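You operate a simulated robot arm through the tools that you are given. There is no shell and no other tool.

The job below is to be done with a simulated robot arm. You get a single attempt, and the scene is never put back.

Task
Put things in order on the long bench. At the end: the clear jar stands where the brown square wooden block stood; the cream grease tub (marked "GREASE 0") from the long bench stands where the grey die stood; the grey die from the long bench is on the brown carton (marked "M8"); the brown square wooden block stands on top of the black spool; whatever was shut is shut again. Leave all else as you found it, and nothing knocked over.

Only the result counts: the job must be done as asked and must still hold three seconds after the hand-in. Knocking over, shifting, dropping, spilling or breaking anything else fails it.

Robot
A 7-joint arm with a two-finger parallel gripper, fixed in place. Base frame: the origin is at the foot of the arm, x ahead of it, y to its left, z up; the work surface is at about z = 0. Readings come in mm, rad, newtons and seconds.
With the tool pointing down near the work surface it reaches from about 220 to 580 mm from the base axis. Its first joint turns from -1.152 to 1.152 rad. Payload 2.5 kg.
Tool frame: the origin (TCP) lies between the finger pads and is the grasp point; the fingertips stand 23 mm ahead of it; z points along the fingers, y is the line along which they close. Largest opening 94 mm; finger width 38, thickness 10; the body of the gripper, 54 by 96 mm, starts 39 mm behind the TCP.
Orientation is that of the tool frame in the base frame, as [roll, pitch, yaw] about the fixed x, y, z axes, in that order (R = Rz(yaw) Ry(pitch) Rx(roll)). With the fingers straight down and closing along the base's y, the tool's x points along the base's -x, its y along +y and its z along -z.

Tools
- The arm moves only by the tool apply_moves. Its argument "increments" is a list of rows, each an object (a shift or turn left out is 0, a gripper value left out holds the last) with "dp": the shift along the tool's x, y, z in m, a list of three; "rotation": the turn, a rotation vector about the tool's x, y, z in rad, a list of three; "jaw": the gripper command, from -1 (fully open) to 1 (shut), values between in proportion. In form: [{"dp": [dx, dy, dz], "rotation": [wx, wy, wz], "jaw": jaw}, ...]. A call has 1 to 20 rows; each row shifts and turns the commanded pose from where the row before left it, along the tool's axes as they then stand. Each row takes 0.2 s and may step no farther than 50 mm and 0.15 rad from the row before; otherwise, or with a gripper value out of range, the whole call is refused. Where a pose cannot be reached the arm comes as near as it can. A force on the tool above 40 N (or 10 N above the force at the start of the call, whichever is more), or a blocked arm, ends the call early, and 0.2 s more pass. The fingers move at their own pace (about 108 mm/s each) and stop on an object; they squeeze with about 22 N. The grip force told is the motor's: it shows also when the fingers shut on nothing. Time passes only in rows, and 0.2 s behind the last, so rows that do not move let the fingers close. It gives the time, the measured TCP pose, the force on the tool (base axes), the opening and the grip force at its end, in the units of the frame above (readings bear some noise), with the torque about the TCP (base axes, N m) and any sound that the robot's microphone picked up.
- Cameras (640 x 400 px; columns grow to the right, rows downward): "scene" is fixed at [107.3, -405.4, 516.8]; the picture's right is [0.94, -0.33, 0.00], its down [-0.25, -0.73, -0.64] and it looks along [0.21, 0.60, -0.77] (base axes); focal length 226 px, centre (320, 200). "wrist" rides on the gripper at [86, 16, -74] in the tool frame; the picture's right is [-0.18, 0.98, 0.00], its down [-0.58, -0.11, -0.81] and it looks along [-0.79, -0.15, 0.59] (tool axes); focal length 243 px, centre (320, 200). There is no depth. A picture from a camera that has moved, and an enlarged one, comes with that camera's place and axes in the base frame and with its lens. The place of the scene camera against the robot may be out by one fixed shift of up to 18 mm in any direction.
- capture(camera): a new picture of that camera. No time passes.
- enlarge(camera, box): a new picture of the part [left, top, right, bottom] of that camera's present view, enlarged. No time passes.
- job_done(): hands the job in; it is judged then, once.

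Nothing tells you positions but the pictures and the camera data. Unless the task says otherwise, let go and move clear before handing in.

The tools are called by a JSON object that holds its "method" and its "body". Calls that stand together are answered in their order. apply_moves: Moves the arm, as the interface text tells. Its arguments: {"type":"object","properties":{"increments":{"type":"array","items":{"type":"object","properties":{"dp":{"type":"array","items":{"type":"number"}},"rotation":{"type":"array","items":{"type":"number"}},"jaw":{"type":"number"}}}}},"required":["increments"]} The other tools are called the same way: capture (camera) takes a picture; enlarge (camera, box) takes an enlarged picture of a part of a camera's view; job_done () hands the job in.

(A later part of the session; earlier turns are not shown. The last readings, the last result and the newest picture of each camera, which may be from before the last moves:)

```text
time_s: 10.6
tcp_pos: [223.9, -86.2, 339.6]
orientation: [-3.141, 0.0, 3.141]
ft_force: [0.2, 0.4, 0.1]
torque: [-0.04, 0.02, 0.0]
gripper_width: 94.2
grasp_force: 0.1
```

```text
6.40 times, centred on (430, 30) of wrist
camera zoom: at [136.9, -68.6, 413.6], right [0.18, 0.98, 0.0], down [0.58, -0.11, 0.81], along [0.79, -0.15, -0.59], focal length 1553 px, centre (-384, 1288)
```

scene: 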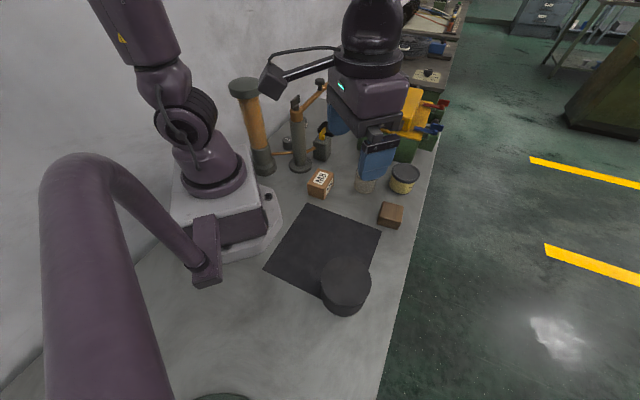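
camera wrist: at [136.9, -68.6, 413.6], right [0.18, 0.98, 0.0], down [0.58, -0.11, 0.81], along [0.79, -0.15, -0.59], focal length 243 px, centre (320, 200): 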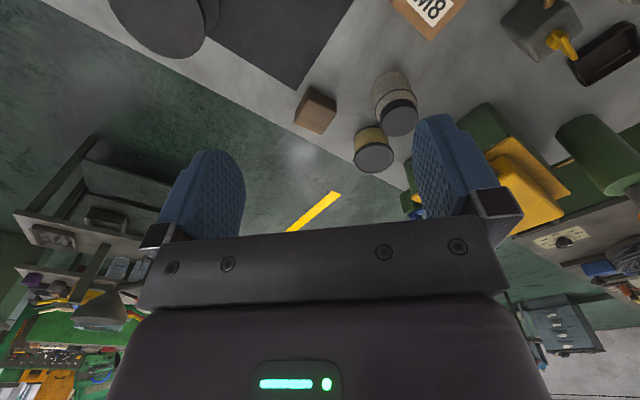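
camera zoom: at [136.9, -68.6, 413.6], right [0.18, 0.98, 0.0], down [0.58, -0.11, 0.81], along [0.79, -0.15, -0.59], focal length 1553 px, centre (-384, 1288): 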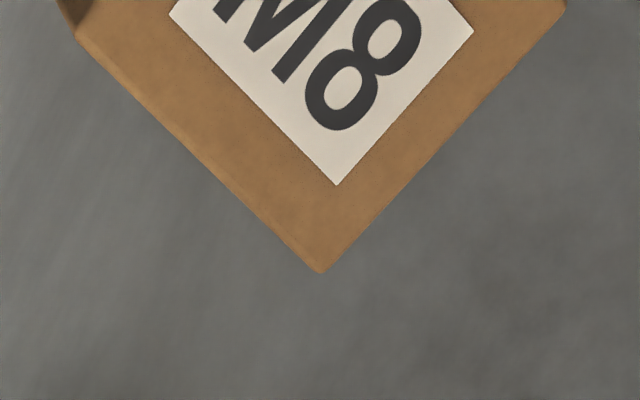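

The cabinet carries matching cylinders marked M6–M12 beside the "DIES" labels, so the grey die on the long bench is the bored "M12" one. Plan: block to spool, jar to the block's spot, die to the carton, then tub to the die's spot. I'll check the measurement noise first.

{"method": "apply_moves", "body": {"increments": [{"dp": [0, 0, 0]}, {"dp": [0, 0, 0]}, {"dp": [0, 0, 0]}]}}

{"method": "enlarge", "body": {"camera": "wrist", "box": [290, 75, 350, 145]}}

{"method": "enlarge", "body": {"camera": "wrist", "box": [340, 65, 420, 180]}}

```text
time_s: 11.4
tcp_pos: [224.1, -86.0, 338.0]
orientation: [3.142, -0.002, 3.14]
ft_force: [0.0, -0.2, -0.5]
torque: [0.02, 0.03, 0.01]
gripper_width: 94.0
grasp_force: 0.1
```

```text
5.71 times, centred on (320, 110) of wrist
camera zoom: at [137.0, -68.9, 413.6], right [0.18, 0.98, 0.0], down [0.58, -0.11, 0.81], along [0.79, -0.15, -0.59], focal length 1386 px, centre (320, 714)
```

zoom: 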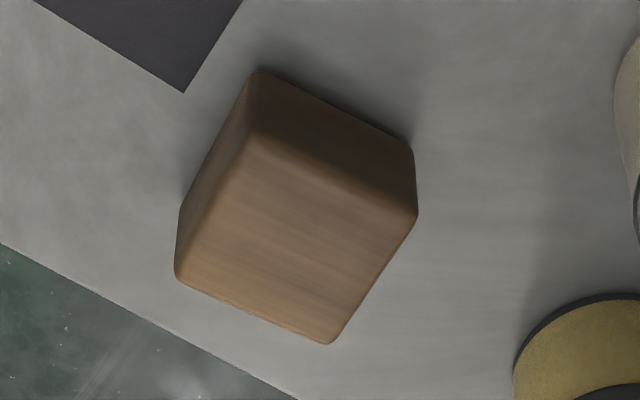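

```text
3.48 times, centred on (380, 122) of wrist
camera zoom: at [137.0, -68.9, 413.6], right [0.18, 0.98, 0.0], down [0.58, -0.11, 0.81], along [0.79, -0.15, -0.59], focal length 844 px, centre (111, 470)
```

zoom: 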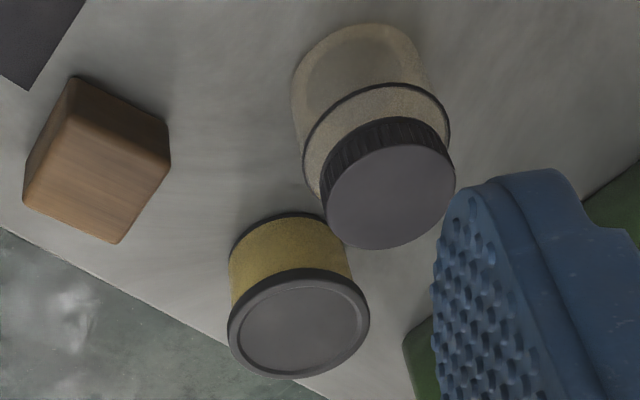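

Camera pose data is steady, while TCP readings carry about 1–2 mm of noise. I take the block at about (396, -126), about 55 mm square and 38 mm high, turned about 51°. I'll move above it and line the gripper up with its faces.

{"method": "apply_moves", "body": {"increments": [{"dp": [-0.02883, -0.00678, 0.03167]}, {"dp": [-0.02883, -0.00678, 0.03167]}, {"dp": [-0.02883, -0.00678, 0.03167]}, {"dp": [-0.02883, -0.00678, 0.03167]}, {"dp": [-0.02883, -0.00678, 0.03167]}, {"dp": [-0.02883, -0.00678, 0.03167]}, {"rotation": [0, 0, 0.135]}, {"rotation": [0, 0, 0.135]}, {"rotation": [0, 0, 0.135]}, {"rotation": [0, 0, 0.135]}, {"rotation": [0, 0, 0.135]}, {"dp": [0, 0, 0]}, {"dp": [0, 0, 0]}]}}

{"method": "capture", "body": {"camera": "wrist"}}

{"method": "enlarge", "body": {"camera": "wrist", "box": [250, 0, 390, 120]}}

{"method": "enlarge", "body": {"camera": "scene", "box": [330, 120, 450, 240]}}

```text
time_s: 14.2
tcp_pos: [396.7, -127.2, 149.6]
orientation: [-3.141, 0.0, 2.466]
ft_force: [0.4, 0.2, 0.4]
torque: [0.02, -0.02, -0.01]
gripper_width: 94.1
grasp_force: 0.1
```

```text
taken
camera wrist: at [339.2, -60.1, 223.4], right [0.76, 0.65, 0.0], down [0.39, -0.45, 0.81], along [0.53, -0.61, -0.59], focal length 243 px, centre (320, 200)
```

wrist: 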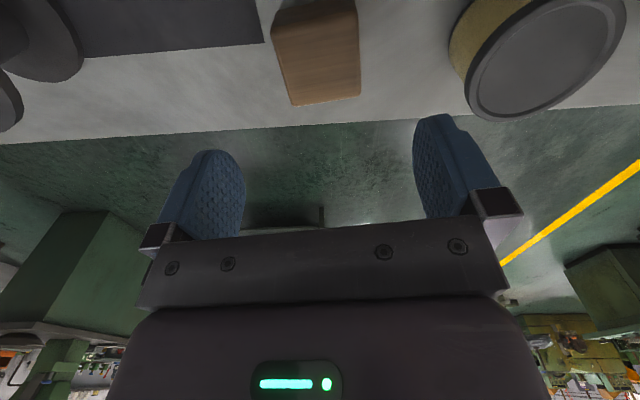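

```text
3.33 times, centred on (320, 60) of wrist
camera zoom: at [339.2, -60.1, 223.4], right [0.76, 0.65, 0.0], down [0.39, -0.45, 0.81], along [0.53, -0.61, -0.59], focal length 809 px, centre (320, 667)
```

zoom: 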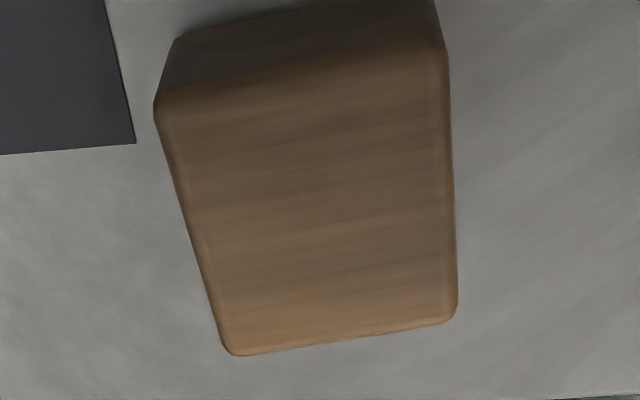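

```text
3.33 times, centred on (390, 180) of scene
camera zoom: at [107.3, -405.4, 516.8], right [0.94, -0.33, 0.0], down [-0.25, -0.73, -0.64], along [0.21, 0.6, -0.77], focal length 753 px, centre (87, 267)
```

zoom: 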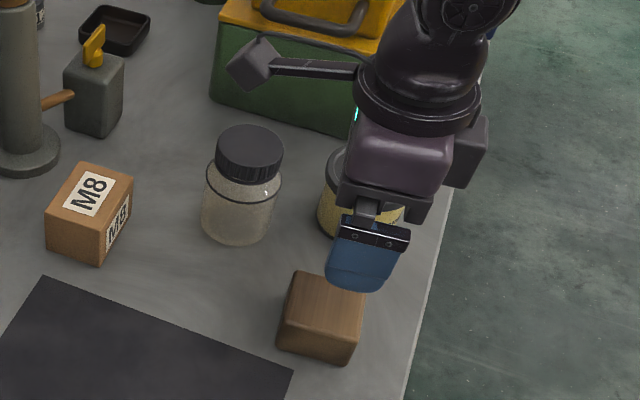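

The block is centred under the gripper to within about 1 mm and its faces line up. I'll descend to z≈30 and grip.

{"method": "apply_moves", "body": {"increments": [{"dp": [0.001, 0.00075, 0.04], "jaw": -1}, {"dp": [0, 0, 0.04]}, {"dp": [0, 0, 0.0394]}, {"dp": [0, 0, 0]}, {"jaw": 1}, {"jaw": 1}, {"jaw": 1}, {"jaw": 1}]}}

{"method": "capture", "body": {"camera": "wrist"}}

{"method": "enlarge", "body": {"camera": "scene", "box": [330, 120, 450, 240]}}

```text
time_s: 16.0
tcp_pos: [396.5, -126.1, 28.8]
orientation: [3.141, 0.001, 2.467]
ft_force: [0.4, -0.2, -0.7]
torque: [-0.03, 0.02, 0.01]
gripper_width: 59.8
grasp_force: 22.5
```

```text
taken
camera wrist: at [337.8, -58.8, 103.4], right [0.76, 0.65, 0.0], down [0.39, -0.45, 0.81], along [0.53, -0.61, -0.59], focal length 243 px, centre (320, 200)
```

wrist: 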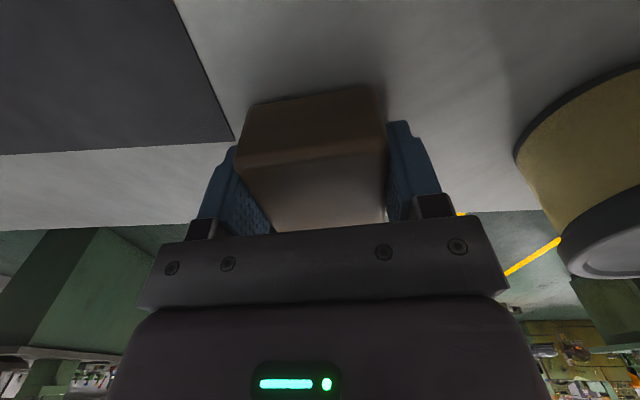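

```text
3.33 times, centred on (390, 180) of scene
camera zoom: at [107.3, -405.4, 516.8], right [0.94, -0.33, 0.0], down [-0.25, -0.73, -0.64], along [0.21, 0.6, -0.77], focal length 753 px, centre (87, 267)
```

zoom: 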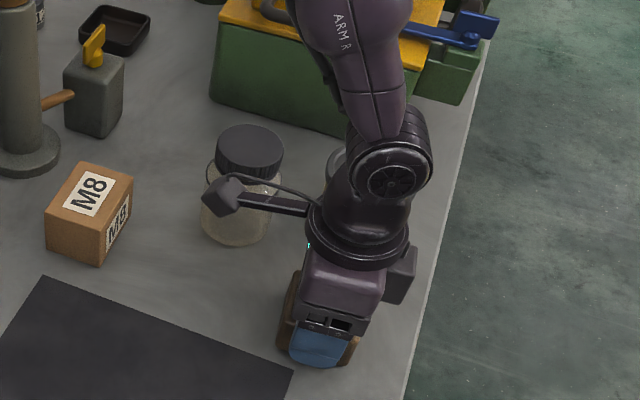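

The block is gripped (opening 59.8 mm). I'll lift it straight up and move to where the wrist camera can measure the spool.

{"method": "apply_moves", "body": {"increments": [{"dp": [0, 0, -0.02]}, {"dp": [0, 0, -0.04]}, {"dp": [0, 0, -0.045]}, {"dp": [0, 0, -0.045]}, {"dp": [0, 0, -0.02]}, {"dp": [0.0239, -0.0289, 0]}, {"dp": [0.0239, -0.0289, 0]}, {"dp": [0.0239, -0.0289, 0]}, {"dp": [0.0239, -0.0289, 0]}, {"dp": [0, 0, 0]}, {"dp": [0, 0, 0]}]}}

{"method": "capture", "body": {"camera": "wrist"}}

{"method": "enlarge", "body": {"camera": "wrist", "box": [120, 20, 320, 180]}}

{"method": "capture", "body": {"camera": "scene"}}

```text
time_s: 18.4
tcp_pos: [249.9, -156.0, 200.9]
orientation: [-3.141, 0.001, 2.466]
ft_force: [0.3, -0.5, -1.2]
torque: [0.0, -0.02, 0.02]
gripper_width: 59.6
grasp_force: 22.0
```

```text
taken
camera wrist: at [191.8, -88.2, 275.4], right [0.76, 0.65, 0.0], down [0.39, -0.45, 0.81], along [0.53, -0.61, -0.59], focal length 243 px, centre (320, 200)
```

wrist: 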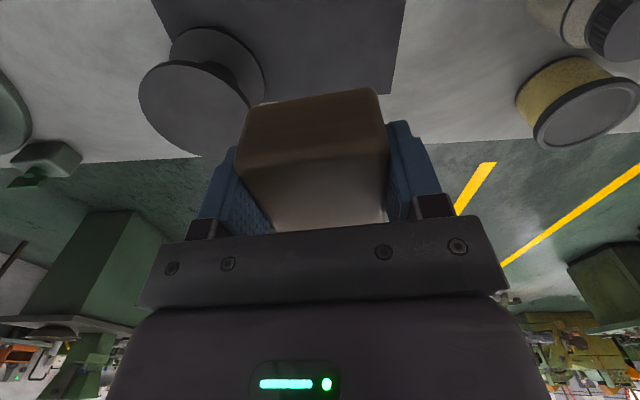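

```text
2.50 times, centred on (220, 100) of wrist
camera zoom: at [191.8, -88.2, 275.4], right [0.76, 0.65, 0.0], down [0.39, -0.45, 0.81], along [0.53, -0.61, -0.59], focal length 606 px, centre (570, 450)
```

zoom: 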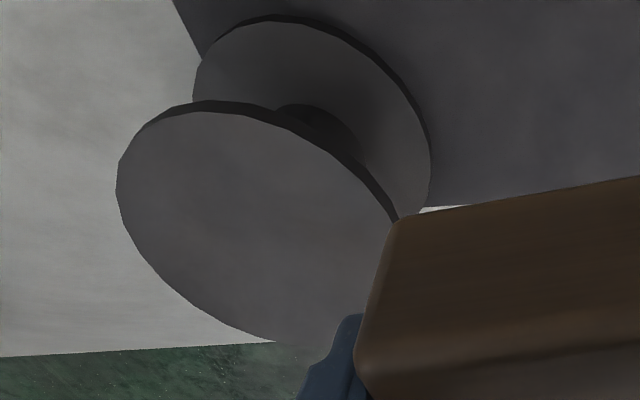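

```text
taken
```

scene: 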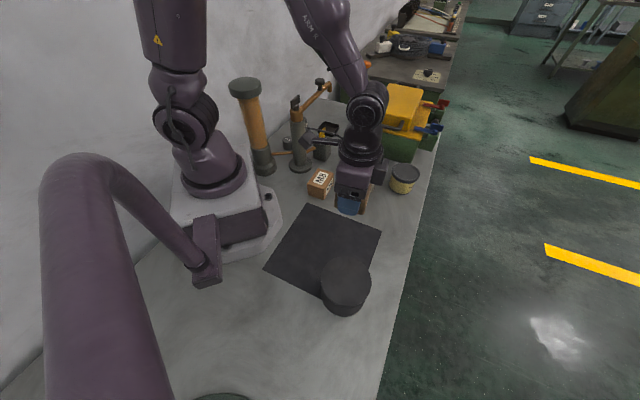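

The spool sits near (197, -265) with flanges about 100 mm across, but my two estimates differ by several mm. I'll shift sideways so the whole top disc is clear of the held block, and measure again.

{"method": "apply_moves", "body": {"increments": [{"dp": [0.0, 0.045, 0]}, {"dp": [0.0, 0.015, -0.03]}, {"dp": [0, 0, 0]}, {"dp": [0, 0, 0]}]}}

{"method": "enlarge", "body": {"camera": "wrist", "box": [90, 30, 270, 190]}}

{"method": "capture", "body": {"camera": "wrist"}}

```text
time_s: 19.4
tcp_pos: [288.0, -111.8, 230.1]
orientation: [3.14, 0.0, 2.469]
ft_force: [0.6, 0.3, -0.9]
torque: [0.01, -0.01, 0.0]
gripper_width: 59.6
grasp_force: 21.8
```

```text
2.50 times, centred on (180, 110) of wrist
camera zoom: at [229.6, -43.2, 304.5], right [0.76, 0.65, 0.0], down [0.39, -0.45, 0.81], along [0.53, -0.61, -0.59], focal length 606 px, centre (670, 425)
```

zoom: 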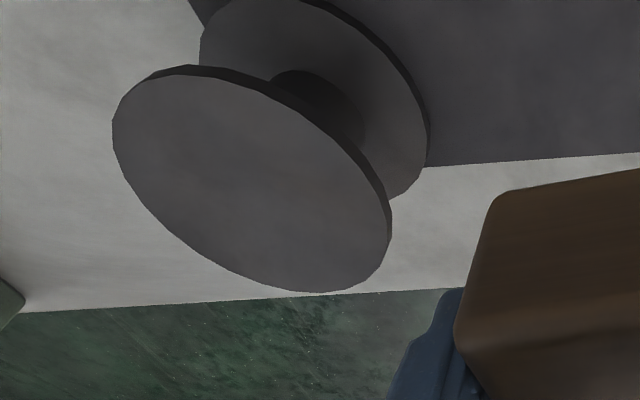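

```text
taken
camera wrist: at [229.6, -43.2, 304.5], right [0.76, 0.65, 0.0], down [0.39, -0.45, 0.81], along [0.53, -0.61, -0.59], focal length 243 px, centre (320, 200)
```

wrist: 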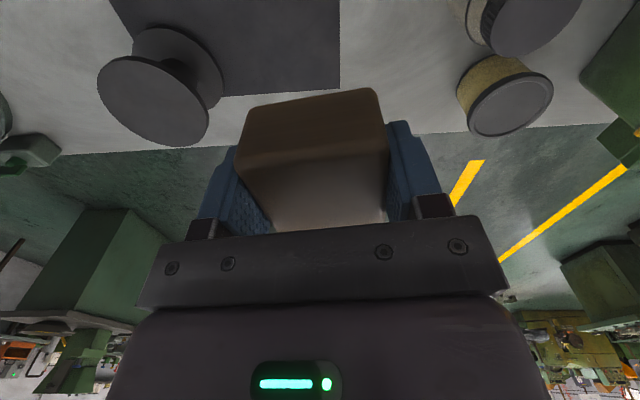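

With the full view, the spool comes out at centre about (198, -258), flange radius about 48 mm and top at about z=88, with two views agreeing. I'll carry the block above it and check the alignment.

{"method": "apply_moves", "body": {"increments": [{"dp": [-0.00585, -0.04275, 0]}, {"dp": [-0.00585, -0.04275, 0]}, {"dp": [-0.00585, -0.04275, 0]}, {"dp": [-0.00585, -0.04275, 0]}, {"dp": [0, 0, 0.04]}, {"dp": [0, 0, 0.04]}, {"dp": [0, 0, 0]}, {"dp": [0, 0, 0]}]}}

{"method": "capture", "body": {"camera": "wrist"}}

{"method": "enlarge", "body": {"camera": "scene", "box": [270, 200, 430, 330]}}

{"method": "enlarge", "body": {"camera": "wrist", "box": [220, 0, 420, 140]}}

```text
time_s: 21.2
tcp_pos: [199.3, -259.8, 151.0]
orientation: [-3.14, -0.001, 2.467]
ft_force: [-0.5, 0.5, -1.8]
torque: [-0.01, 0.01, 0.04]
gripper_width: 59.8
grasp_force: 22.1
```

```text
taken
camera wrist: at [141.4, -192.0, 224.5], right [0.76, 0.65, 0.0], down [0.39, -0.45, 0.81], along [0.53, -0.61, -0.59], focal length 243 px, centre (320, 200)
```

wrist: 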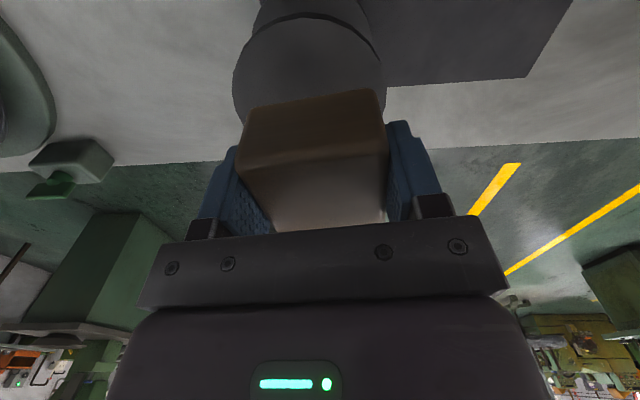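

```text
3.08 times, centred on (350, 265) of scene
camera zoom: at [107.3, -405.4, 516.8], right [0.94, -0.33, 0.0], down [-0.25, -0.73, -0.64], along [0.21, 0.6, -0.77], focal length 695 px, centre (228, 0)
```

zoom: 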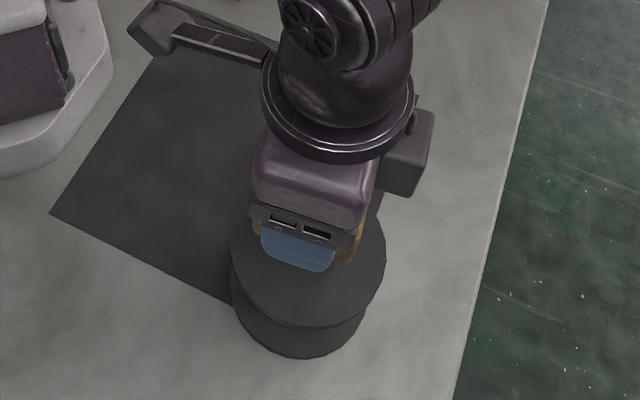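

```text
2.86 times, centred on (320, 70) of wrist
camera zoom: at [141.4, -192.0, 224.5], right [0.76, 0.65, 0.0], down [0.39, -0.45, 0.81], along [0.53, -0.61, -0.59], focal length 693 px, centre (320, 571)
```

zoom: 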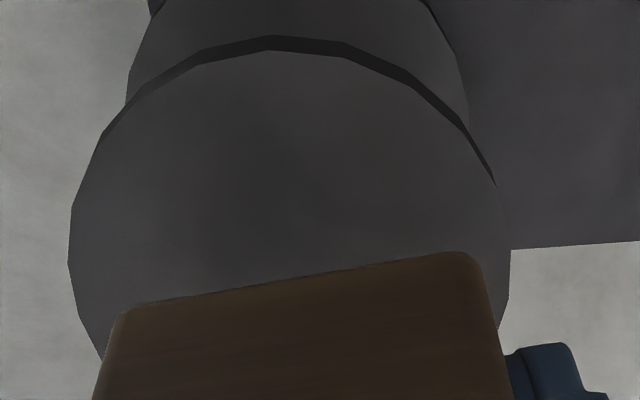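

This near-vertical view puts the spool centre about 7 mm to the tool's -y side of the block. I'll correct for that, lower partway and look again.

{"method": "apply_moves", "body": {"increments": [{"dp": [-0.001, -0.0067, 0]}, {"dp": [0, 0, 0.02]}, {"dp": [0, 0, 0]}, {"dp": [0, 0, 0]}]}}

{"method": "enlarge", "body": {"camera": "wrist", "box": [220, 0, 420, 140]}}

{"method": "enlarge", "body": {"camera": "scene", "box": [300, 230, 390, 320]}}

```text
time_s: 22.2
tcp_pos: [197.3, -265.5, 128.9]
orientation: [3.14, -0.001, 2.468]
ft_force: [-0.6, -0.1, -1.0]
torque: [-0.03, -0.02, -0.01]
gripper_width: 59.6
grasp_force: 21.9
```

```text
2.86 times, centred on (320, 70) of wrist
camera zoom: at [138.2, -197.3, 204.7], right [0.76, 0.65, 0.0], down [0.39, -0.45, 0.81], along [0.53, -0.61, -0.59], focal length 693 px, centre (320, 571)
```

zoom: 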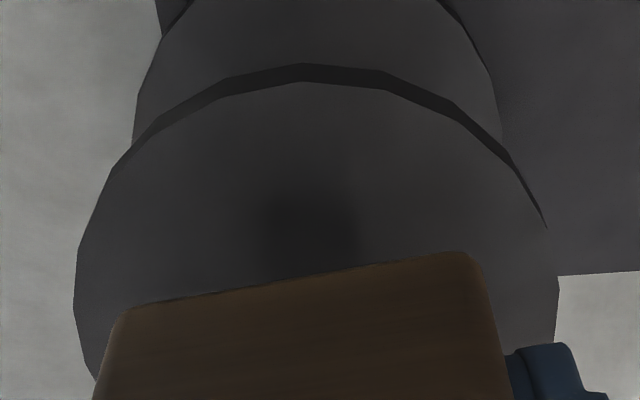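

```text
4.44 times, centred on (345, 275) of scene
camera zoom: at [107.3, -405.4, 516.8], right [0.94, -0.33, 0.0], down [-0.25, -0.73, -0.64], along [0.21, 0.6, -0.77], focal length 1004 px, centre (209, -133)
```

zoom: 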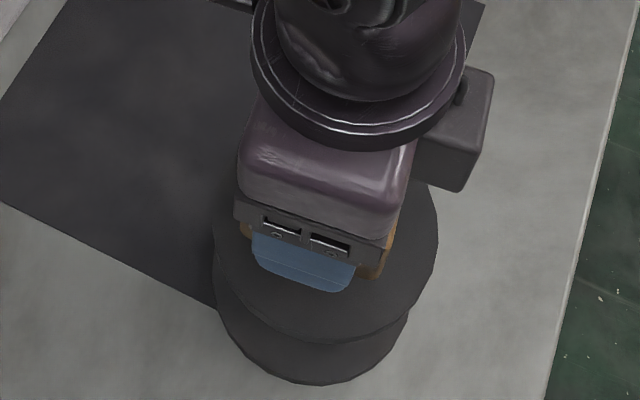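

The spool is now centred under the block. I'll lower in small steps and watch the force.

{"method": "apply_moves", "body": {"increments": [{"dp": [0, 0, 0.008]}, {"dp": [0, 0, 0.002]}, {"dp": [0, 0, 0]}]}}

{"method": "enlarge", "body": {"camera": "wrist", "box": [220, 20, 420, 160]}}

```text
time_s: 23.0
tcp_pos: [195.2, -264.5, 118.6]
orientation: [-3.141, -0.001, 2.469]
ft_force: [-0.9, 0.1, -0.4]
torque: [-0.01, 0.0, -0.02]
gripper_width: 59.6
grasp_force: 22.1
```

```text
2.86 times, centred on (320, 90) of wrist
camera zoom: at [137.1, -196.2, 194.3], right [0.76, 0.65, 0.0], down [0.39, -0.45, 0.81], along [0.53, -0.61, -0.59], focal length 693 px, centre (320, 514)
```

zoom: 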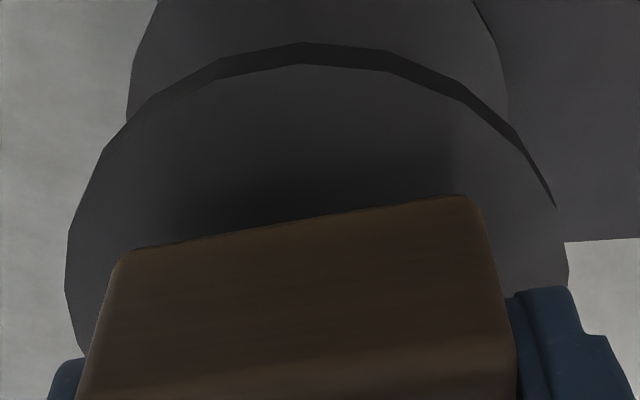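

{"method": "apply_moves", "body": {"increments": [{"dp": [0, 0, 0.001]}, {"dp": [0, 0, 0.001]}, {"dp": [0, 0, 0.001]}]}}

```text
time_s: 23.8
tcp_pos: [195.6, -264.6, 116.3]
orientation: [-3.141, 0.0, 2.467]
ft_force: [-0.6, -0.5, -0.9]
torque: [0.02, -0.01, -0.04]
gripper_width: 59.7
grasp_force: 21.7
```

{"method": "apply_moves", "body": {"increments": [{"dp": [0, 0, 0.001]}, {"dp": [0, 0, 0.001]}]}}

{"method": "enlarge", "body": {"camera": "wrist", "box": [220, 20, 420, 160]}}

```text
time_s: 24.4
tcp_pos: [194.9, -264.2, 116.3]
orientation: [3.14, 0.0, 2.469]
ft_force: [-0.2, -0.6, -1.0]
torque: [0.01, 0.01, -0.04]
gripper_width: 59.8
grasp_force: 21.9
```

```text
2.86 times, centred on (320, 90) of wrist
camera zoom: at [137.5, -196.6, 189.5], right [0.76, 0.65, 0.0], down [0.39, -0.45, 0.81], along [0.53, -0.61, -0.59], focal length 693 px, centre (320, 514)
```

zoom: 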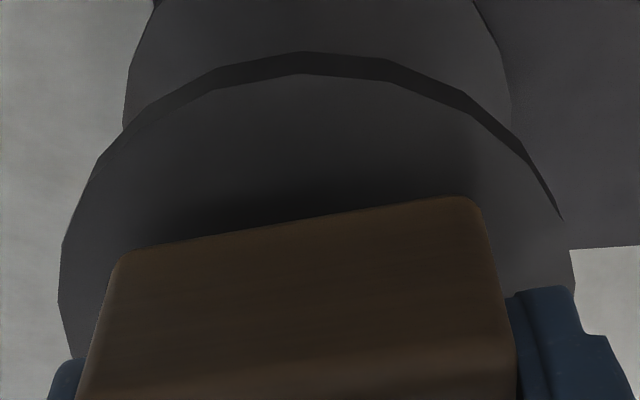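

{"method": "apply_moves", "body": {"increments": [{"dp": [0, 0, 0.001]}, {"dp": [0, 0, 0.001]}]}}

{"method": "apply_moves", "body": {"increments": [{"dp": [0, 0, 0.001]}, {"dp": [0, 0, 0.001]}]}}

{"method": "enlarge", "body": {"camera": "scene", "box": [300, 230, 390, 320]}}

```text
time_s: 25.0
tcp_pos: [195.0, -265.2, 112.6]
orientation: [-3.141, 0.001, 2.47]
ft_force: [-0.1, -0.3, -1.2]
torque: [0.03, 0.0, -0.02]
gripper_width: 59.8
grasp_force: 21.8
```

```text
time_s: 25.6
tcp_pos: [195.5, -264.1, 111.2]
orientation: [3.141, -0.002, 2.469]
ft_force: [-1.2, 0.4, -1.0]
torque: [0.0, 0.0, 0.01]
gripper_width: 59.4
grasp_force: 22.3
```

```text
4.44 times, centred on (345, 275) of scene
camera zoom: at [107.3, -405.4, 516.8], right [0.94, -0.33, 0.0], down [-0.25, -0.73, -0.64], along [0.21, 0.6, -0.77], focal length 1004 px, centre (209, -133)
```

zoom: 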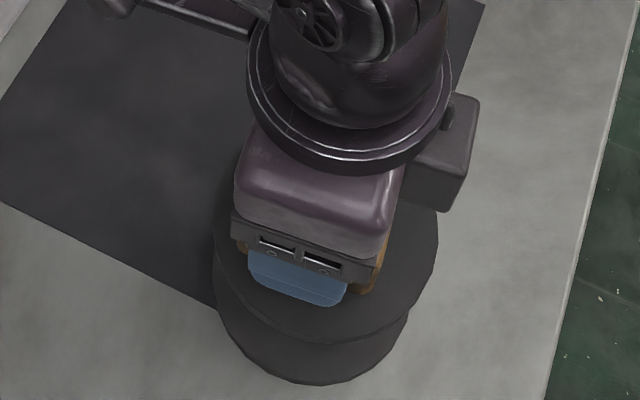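

{"method": "apply_moves", "body": {"increments": [{"dp": [0, 0, 0.001]}, {"dp": [0, 0, 0.001]}]}}

{"method": "enlarge", "body": {"camera": "wrist", "box": [220, 20, 420, 160]}}

```text
time_s: 26.2
tcp_pos: [196.8, -264.5, 108.2]
orientation: [3.14, -0.001, 2.465]
ft_force: [0.3, 0.8, -1.2]
torque: [0.0, 0.01, -0.02]
gripper_width: 59.5
grasp_force: 21.7
```

```text
2.86 times, centred on (320, 90) of wrist
camera zoom: at [138.1, -196.5, 183.1], right [0.76, 0.65, 0.0], down [0.39, -0.45, 0.81], along [0.53, -0.61, -0.59], focal length 693 px, centre (320, 514)
```

zoom: 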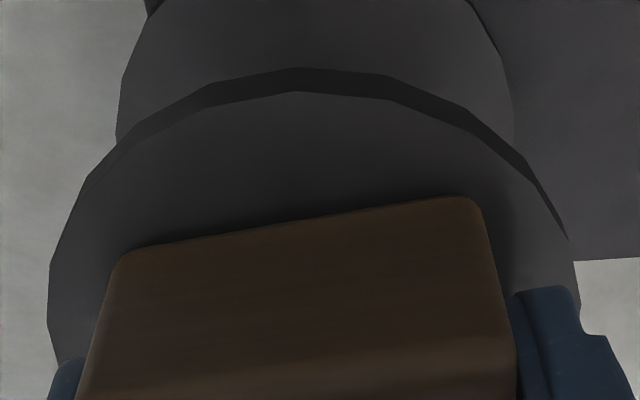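

{"method": "apply_moves", "body": {"increments": [{"dp": [0, 0, 0.001]}, {"dp": [0, 0, 0.001]}]}}

{"method": "apply_moves", "body": {"increments": [{"dp": [0, 0, 0.001]}, {"dp": [0, 0, 0.001]}]}}

{"method": "enlarge", "body": {"camera": "wrist", "box": [220, 20, 420, 160]}}

{"method": "enlarge", "body": {"camera": "scene", "box": [300, 230, 390, 320]}}

```text
time_s: 26.8
tcp_pos: [196.7, -264.4, 106.6]
orientation: [-3.14, 0.003, 2.466]
ft_force: [-1.3, 3.1, 18.3]
torque: [0.1, -0.04, -0.03]
gripper_width: 59.8
grasp_force: 22.0
```

```text
time_s: 27.4
tcp_pos: [197.9, -265.7, 104.8]
orientation: [-3.139, 0.003, 2.468]
ft_force: [3.4, -2.2, 18.4]
torque: [-0.02, -0.12, 0.03]
gripper_width: 59.5
grasp_force: 22.4
```

```text
2.86 times, centred on (320, 90) of wrist
camera zoom: at [138.1, -196.5, 179.4], right [0.76, 0.65, 0.0], down [0.38, -0.45, 0.81], along [0.53, -0.61, -0.59], focal length 693 px, centre (320, 514)
```

zoom: 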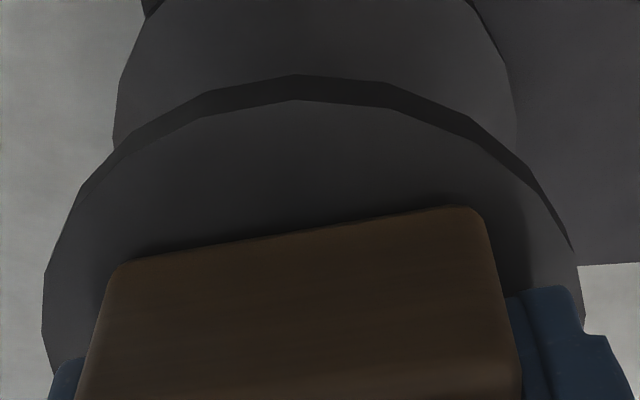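

```text
4.44 times, centred on (345, 275) of scene
camera zoom: at [107.3, -405.3, 516.9], right [0.94, -0.33, 0.0], down [-0.25, -0.73, -0.64], along [0.21, 0.6, -0.77], focal length 1004 px, centre (209, -133)
```

zoom: 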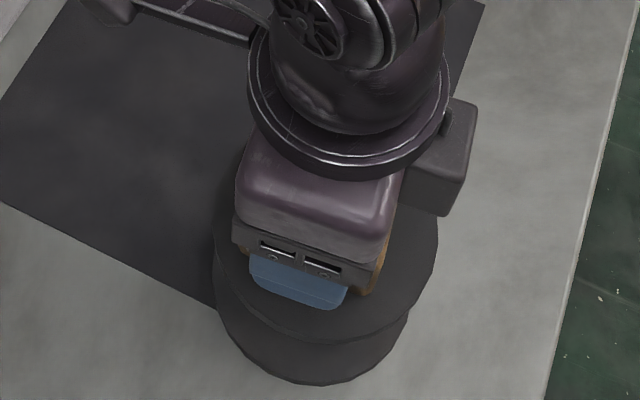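

Contact came at about 18 N, which puts the spool top at z≈78.5, lower than I estimated. The disc centre is therefore about 7 mm further forward than the block. I'll lift slightly, shift the block to centre it, and set it down again.

{"method": "apply_moves", "body": {"increments": [{"dp": [0, 0, -0.004]}, {"dp": [0, 0, -0.004]}, {"dp": [-0.0035, -0.0012, 0]}, {"dp": [-0.0035, -0.0012, 0]}, {"dp": [0, 0, 0]}, {"dp": [0, 0, 0]}]}}

{"method": "enlarge", "body": {"camera": "wrist", "box": [220, 20, 420, 160]}}

```text
time_s: 28.8
tcp_pos: [201.0, -271.3, 112.1]
orientation: [-3.141, -0.001, 2.465]
ft_force: [0.3, -0.9, -2.0]
torque: [0.01, 0.01, -0.02]
gripper_width: 59.7
grasp_force: 22.0
```

```text
2.86 times, centred on (320, 90) of wrist
camera zoom: at [141.9, -202.3, 187.1], right [0.76, 0.65, 0.0], down [0.39, -0.45, 0.81], along [0.53, -0.61, -0.59], focal length 693 px, centre (320, 514)
```

zoom: 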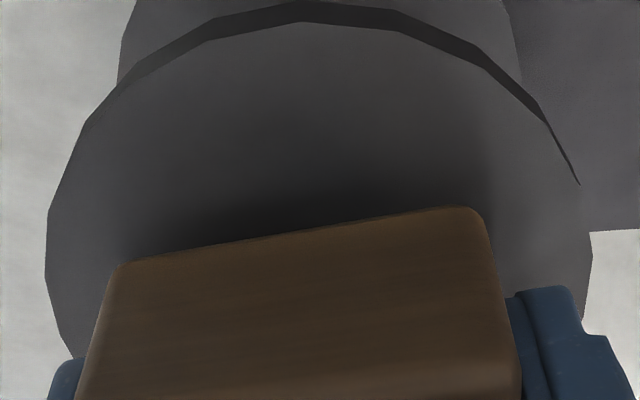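

{"method": "apply_moves", "body": {"increments": [{"dp": [0, 0, 0.004]}, {"dp": [0, 0, 0.002]}, {"dp": [0, 0, 0.001]}, {"dp": [0, 0, 0]}]}}

```text
time_s: 29.8
tcp_pos: [199.1, -269.9, 105.8]
orientation: [3.141, 0.0, 2.466]
ft_force: [-0.3, -0.2, -0.1]
torque: [-0.01, -0.02, 0.01]
gripper_width: 59.6
grasp_force: 22.0
```

{"method": "apply_moves", "body": {"increments": [{"dp": [0, 0, 0.001]}, {"dp": [0, 0, 0]}]}}

```text
time_s: 30.4
tcp_pos: [200.5, -271.2, 105.2]
orientation: [3.14, 0.0, 2.469]
ft_force: [-0.4, 5.4, 19.1]
torque: [0.05, -0.05, -0.02]
gripper_width: 59.7
grasp_force: 22.3
```

Firm contact. I'll release and rise straight up.

{"method": "apply_moves", "body": {"increments": [{"dp": [0, 0, -0.0005], "jaw": 0.2}, {"jaw": -0.5}, {"jaw": -1}, {"jaw": -1}, {"dp": [0, 0, -0.03]}, {"dp": [0, 0, -0.04]}, {"dp": [0, 0, -0.04]}, {"dp": [0, 0, -0.04]}, {"dp": [0.03, 0.02, -0.02]}, {"dp": [0.03, 0.02, 0]}]}}

{"method": "capture", "body": {"camera": "wrist"}}

{"method": "enlarge", "body": {"camera": "scene", "box": [270, 140, 430, 320]}}

```text
time_s: 32.6
tcp_pos: [177.5, -201.6, 276.7]
orientation: [3.14, -0.002, 2.466]
ft_force: [-0.1, 0.7, -0.3]
torque: [0.01, 0.04, 0.0]
gripper_width: 94.2
grasp_force: 0.1
```

```text
taken
camera wrist: at [120.8, -133.0, 351.8], right [0.76, 0.65, 0.0], down [0.39, -0.45, 0.81], along [0.53, -0.61, -0.59], focal length 243 px, centre (320, 200)
```

wrist: 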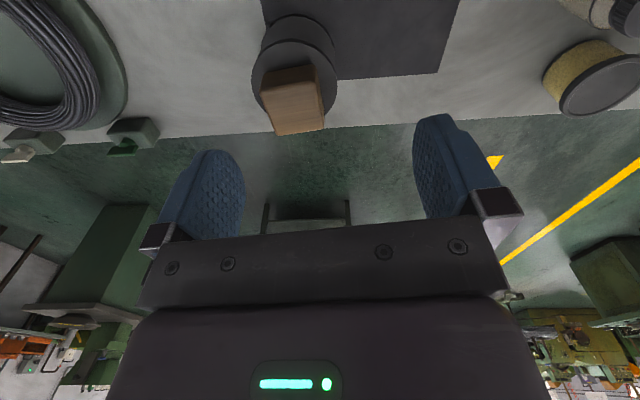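

```text
2.22 times, centred on (350, 230) of scene
camera zoom: at [107.4, -405.4, 516.8], right [0.94, -0.33, 0.0], down [-0.25, -0.73, -0.64], along [0.21, 0.6, -0.77], focal length 502 px, centre (253, 133)
```

zoom: 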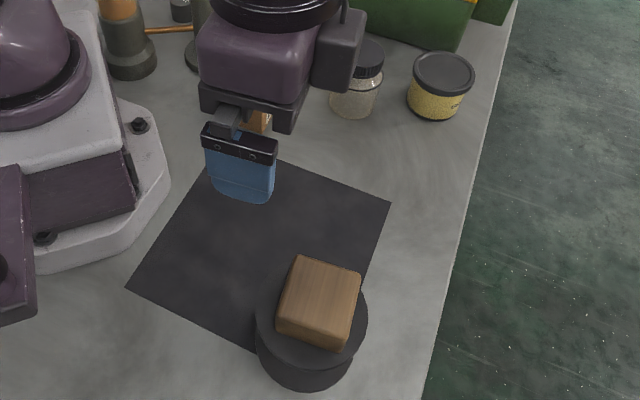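

The block is standing on the spool. I'll check how well it is centred.

{"method": "enlarge", "body": {"camera": "wrist", "box": [235, 0, 355, 140]}}

{"method": "enlarge", "body": {"camera": "scene", "box": [310, 240, 390, 320]}}

```text
2.86 times, centred on (295, 70) of wrist
camera zoom: at [120.8, -133.0, 351.8], right [0.76, 0.65, 0.0], down [0.39, -0.45, 0.81], along [0.53, -0.61, -0.59], focal length 693 px, centre (391, 571)
```

zoom: 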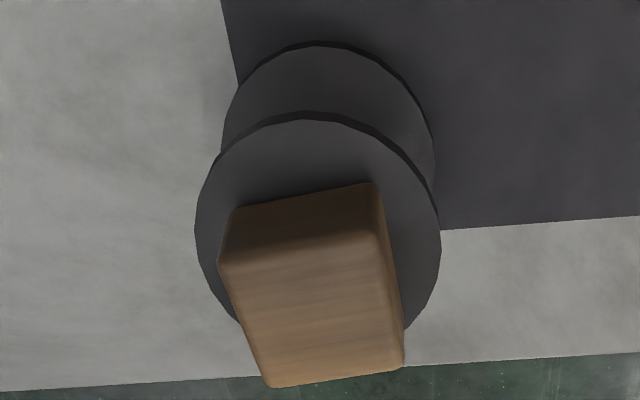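

```text
5.00 times, centred on (350, 280) of scene
camera zoom: at [107.4, -405.4, 516.8], right [0.94, -0.33, 0.0], down [-0.25, -0.73, -0.64], along [0.21, 0.6, -0.77], focal length 1130 px, centre (170, -200)
```

zoom: 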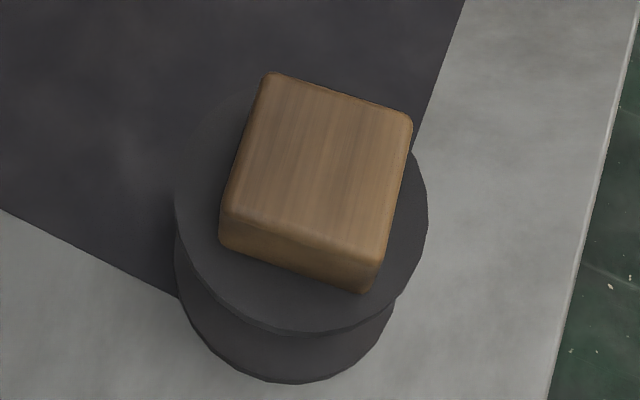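

The block is centred on the spool to within about 3 mm. Next is the jar, so I'll move above it (estimated (387, 14)) and measure it.

{"method": "apply_moves", "body": {"increments": [{"rotation": [0, 0, -0.135]}, {"rotation": [0, 0, -0.135]}, {"rotation": [0, 0, -0.135]}, {"rotation": [0, 0, -0.135]}, {"rotation": [0, 0, -0.135]}, {"dp": [-0.02987, 0.03047, 0.0111]}, {"dp": [-0.02987, 0.03047, 0.0111]}, {"dp": [-0.02987, 0.03047, 0.0111]}, {"dp": [-0.02987, 0.03047, 0.0111]}, {"dp": [-0.02987, 0.03047, 0.0111]}, {"dp": [-0.02987, 0.03047, 0.0111]}, {"dp": [-0.02987, 0.03047, 0.0111]}, {"dp": [0, 0, 0]}, {"dp": [0, 0, 0]}]}}

{"method": "capture", "body": {"camera": "wrist"}}

{"method": "enlarge", "body": {"camera": "wrist", "box": [230, 0, 420, 150]}}

{"method": "enlarge", "body": {"camera": "scene", "box": [330, 100, 440, 210]}}

```text
time_s: 35.6
tcp_pos: [386.8, 10.3, 196.1]
orientation: [3.14, 0.0, 3.141]
ft_force: [0.3, -0.3, -0.3]
torque: [0.0, 0.0, -0.02]
gripper_width: 94.0
grasp_force: 0.0
```

```text
taken
camera wrist: at [300.1, 27.3, 271.0], right [0.18, 0.98, 0.0], down [0.58, -0.11, 0.81], along [0.79, -0.15, -0.59], focal length 243 px, centre (320, 200)
```

wrist: 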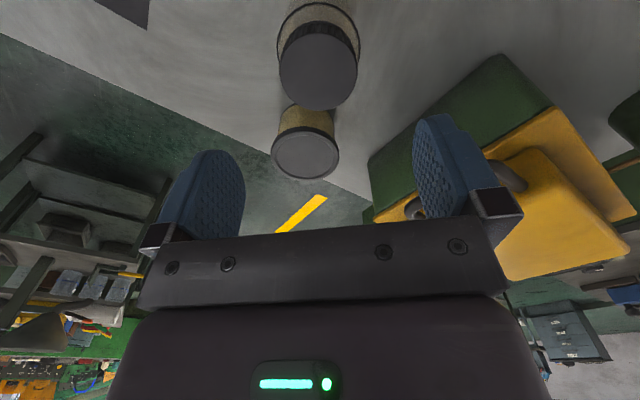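

```text
2.67 times, centred on (325, 75) of wrist
camera zoom: at [300.1, 27.3, 271.0], right [0.18, 0.98, 0.0], down [0.58, -0.11, 0.81], along [0.79, -0.15, -0.59], focal length 647 px, centre (307, 533)
```

zoom: 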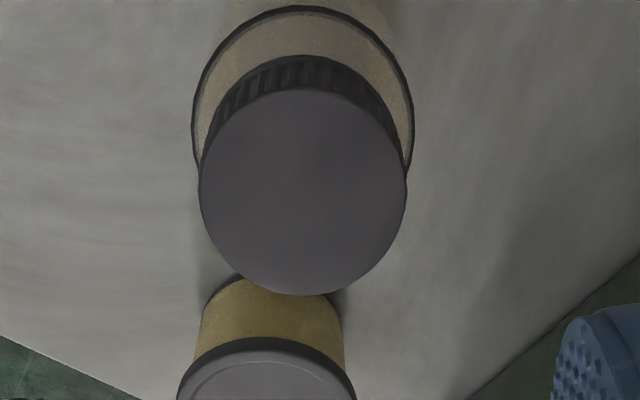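

```text
3.64 times, centred on (385, 155) of scene
camera zoom: at [107.4, -405.4, 516.8], right [0.94, -0.33, 0.0], down [-0.25, -0.73, -0.64], along [0.21, 0.6, -0.77], focal length 822 px, centre (84, 364)
```

zoom: 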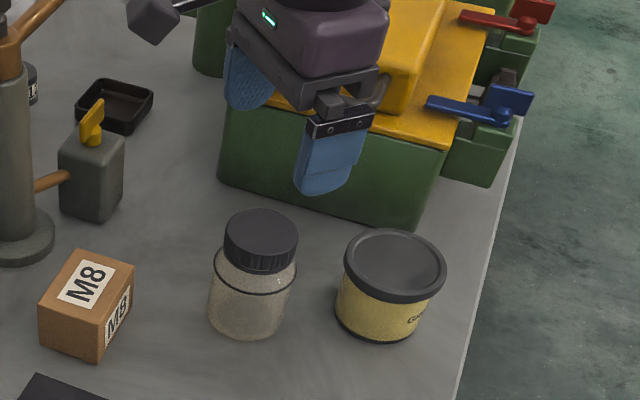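

Jar measured: centre about (390.7, 9.6), height about 90, body diameter about 67 with a shoulder ring at z≈55. I'll centre over it and go down to just above the lid for a check.

{"method": "apply_moves", "body": {"increments": [{"dp": [-0.0046, -0.0017, 0.03]}, {"dp": [0, 0, 0.04]}, {"dp": [0, 0, 0]}, {"dp": [0, 0, 0]}]}}

{"method": "capture", "body": {"camera": "wrist"}}

{"method": "enlarge", "body": {"camera": "wrist", "box": [220, 20, 420, 200]}}

{"method": "enlarge", "body": {"camera": "scene", "box": [330, 100, 440, 210]}}

```text
time_s: 36.6
tcp_pos: [392.1, 8.3, 127.4]
orientation: [3.141, -0.001, -3.142]
ft_force: [0.0, 0.7, -0.3]
torque: [0.0, 0.0, 0.03]
gripper_width: 93.8
grasp_force: 0.0
```

```text
taken
camera wrist: at [305.0, 26.4, 201.9], right [0.18, 0.98, 0.0], down [0.58, -0.11, 0.81], along [0.79, -0.15, -0.59], focal length 243 px, centre (320, 200)
```

wrist: 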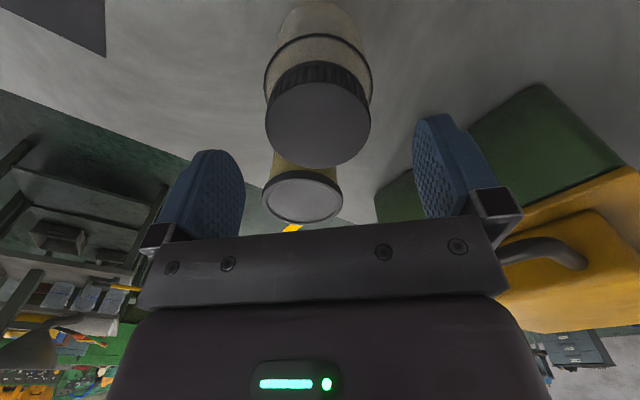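

```text
2.22 times, centred on (320, 110) of wrist
camera zoom: at [305.0, 26.4, 201.9], right [0.18, 0.98, 0.0], down [0.58, -0.11, 0.81], along [0.79, -0.15, -0.59], focal length 539 px, centre (320, 400)
```

zoom: 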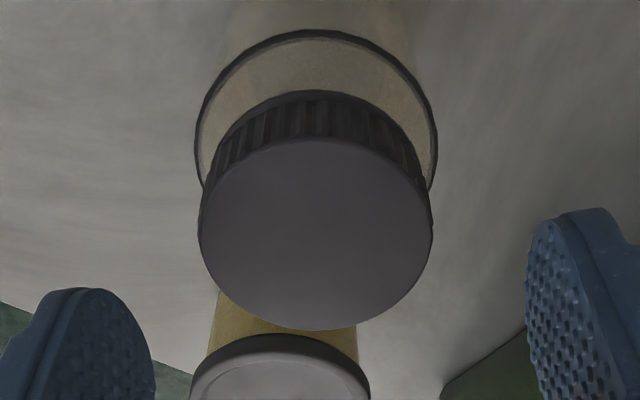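

```text
3.64 times, centred on (385, 155) of scene
camera zoom: at [107.3, -405.4, 516.8], right [0.94, -0.33, 0.0], down [-0.25, -0.73, -0.64], along [0.21, 0.6, -0.77], focal length 822 px, centre (84, 364)
```

zoom: 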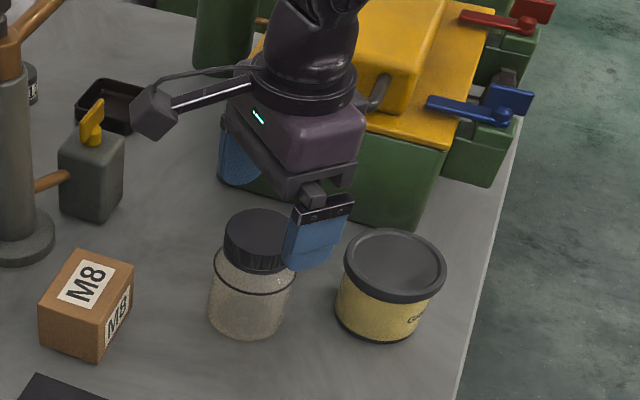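

The jar is well centred and its lid top is at about z=91. I'll descend so the fingers straddle the body with the palm clear of the lid, then grip.

{"method": "apply_moves", "body": {"increments": [{"dp": [0, -0.0009, 0.03]}, {"dp": [0, 0, 0.03]}, {"dp": [0, 0, 0.0079]}, {"dp": [0, 0, 0]}, {"jaw": 0}, {"jaw": 1}, {"jaw": 1}, {"jaw": 1}]}}

{"method": "capture", "body": {"camera": "wrist"}}

{"method": "enlarge", "body": {"camera": "scene", "box": [330, 100, 440, 210]}}

```text
time_s: 38.4
tcp_pos: [392.2, 8.6, 59.8]
orientation: [3.14, -0.001, -3.142]
ft_force: [0.2, -0.6, -0.4]
torque: [0.01, -0.01, 0.0]
gripper_width: 63.4
grasp_force: 21.9
```

```text
taken
camera wrist: at [305.0, 25.5, 134.5], right [0.18, 0.98, 0.0], down [0.58, -0.11, 0.81], along [0.79, -0.15, -0.59], focal length 243 px, centre (320, 200)
```

wrist: 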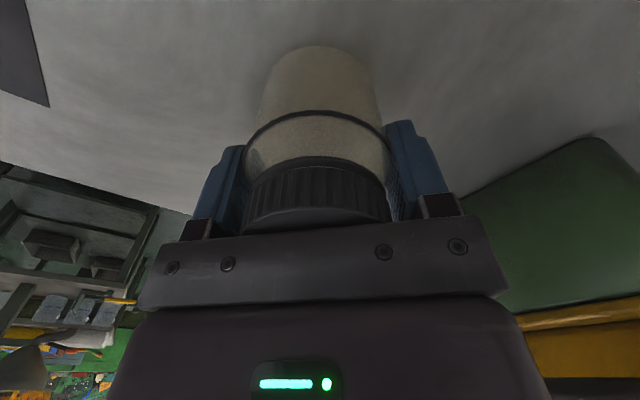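

```text
3.64 times, centred on (385, 155) of scene
camera zoom: at [107.3, -405.4, 516.8], right [0.94, -0.33, 0.0], down [-0.25, -0.73, -0.64], along [0.21, 0.6, -0.77], focal length 822 px, centre (84, 364)
```

zoom: 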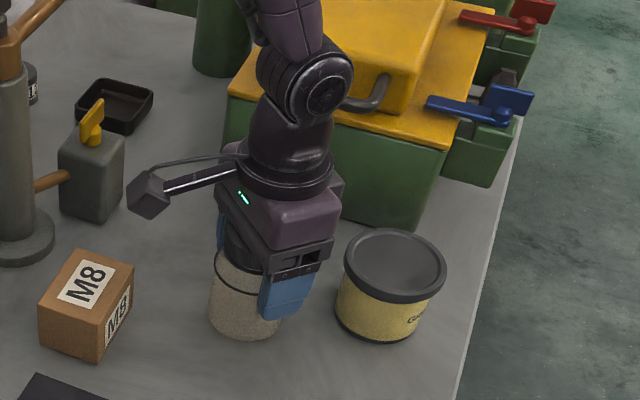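

The jar is gripped at 63.4 mm with the lid clear of the palm. I'll lift 40 mm and move it gently to the block's old place (396, -125).

{"method": "apply_moves", "body": {"increments": [{"dp": [0, 0, -0.01]}, {"dp": [0, 0, -0.015]}, {"dp": [0, 0, -0.015]}, {"dp": [-0.0011, -0.02694, 0]}, {"dp": [-0.0011, -0.02694, 0]}, {"dp": [-0.0011, -0.02694, 0]}, {"dp": [-0.0011, -0.02694, 0]}, {"dp": [-0.0011, -0.02694, 0]}, {"dp": [0, 0, 0]}, {"dp": [0, 0, 0]}, {"dp": [0, 0, 0]}]}}

{"method": "capture", "body": {"camera": "wrist"}}

{"method": "enlarge", "body": {"camera": "scene", "box": [330, 120, 450, 240]}}

```text
time_s: 40.8
tcp_pos: [397.7, -125.5, 100.3]
orientation: [3.14, 0.0, -3.141]
ft_force: [0.1, -0.3, -0.1]
torque: [-0.01, -0.04, 0.0]
gripper_width: 63.4
grasp_force: 22.2
```

```text
taken
camera wrist: at [310.4, -108.3, 174.8], right [0.18, 0.98, 0.0], down [0.58, -0.11, 0.81], along [0.79, -0.15, -0.59], focal length 243 px, centre (320, 200)
```

wrist: 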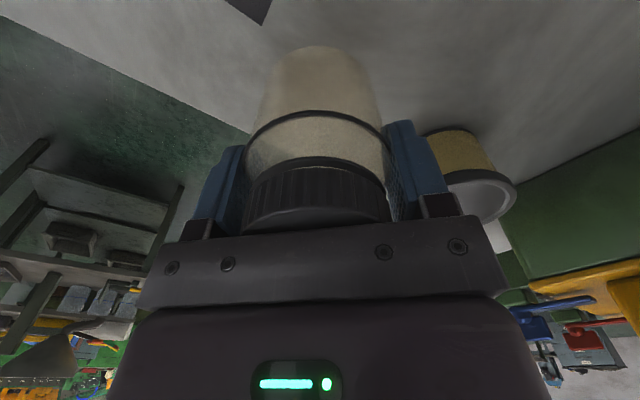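

```text
3.33 times, centred on (390, 180) of scene
camera zoom: at [107.3, -405.4, 516.8], right [0.94, -0.33, 0.0], down [-0.25, -0.73, -0.64], along [0.21, 0.6, -0.77], focal length 753 px, centre (87, 267)
```

zoom: 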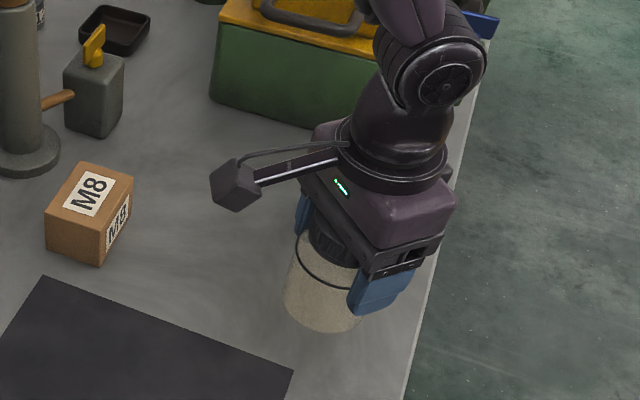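

{"method": "apply_moves", "body": {"increments": [{"dp": [0, -0.0009, 0.015]}, {"dp": [0, 0, 0.015]}, {"dp": [0, 0, 0.008]}, {"dp": [0, 0, 0]}]}}

{"method": "apply_moves", "body": {"increments": [{"dp": [0, 0, 0.001]}, {"dp": [0, 0, 0.001]}]}}

```text
time_s: 41.8
tcp_pos: [397.9, -126.8, 61.9]
orientation: [-3.141, 0.0, 3.141]
ft_force: [0.0, -0.1, -2.4]
torque: [0.01, -0.04, 0.01]
gripper_width: 63.5
grasp_force: 22.0
```

```text
time_s: 42.4
tcp_pos: [397.1, -127.0, 61.3]
orientation: [-3.141, 0.0, -3.141]
ft_force: [-0.6, 0.0, -1.6]
torque: [0.0, 0.0, 0.02]
gripper_width: 63.5
grasp_force: 21.9
```

{"method": "apply_moves", "body": {"increments": [{"dp": [0, 0, 0.0005]}, {"dp": [0, 0, 0]}]}}

{"method": "capture", "body": {"camera": "wrist"}}

```text
time_s: 43.0
tcp_pos: [397.2, -127.4, 59.5]
orientation: [3.141, -0.001, 3.14]
ft_force: [-2.9, 2.6, 11.9]
torque: [0.02, 0.28, -0.04]
gripper_width: 63.8
grasp_force: 22.1
```

```text
taken
camera wrist: at [310.4, -109.6, 134.2], right [0.18, 0.98, 0.0], down [0.58, -0.11, 0.81], along [0.79, -0.15, -0.59], focal length 243 px, centre (320, 200)
```

wrist: 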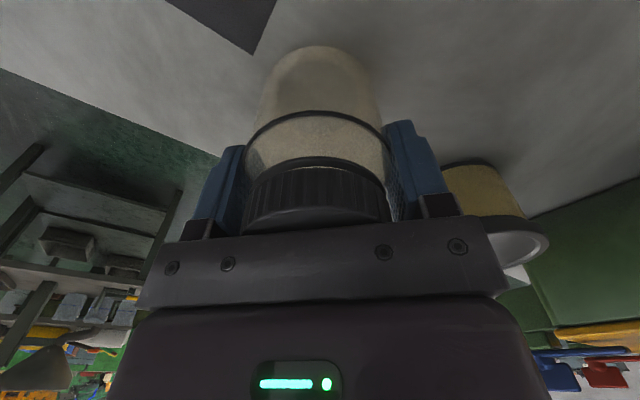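

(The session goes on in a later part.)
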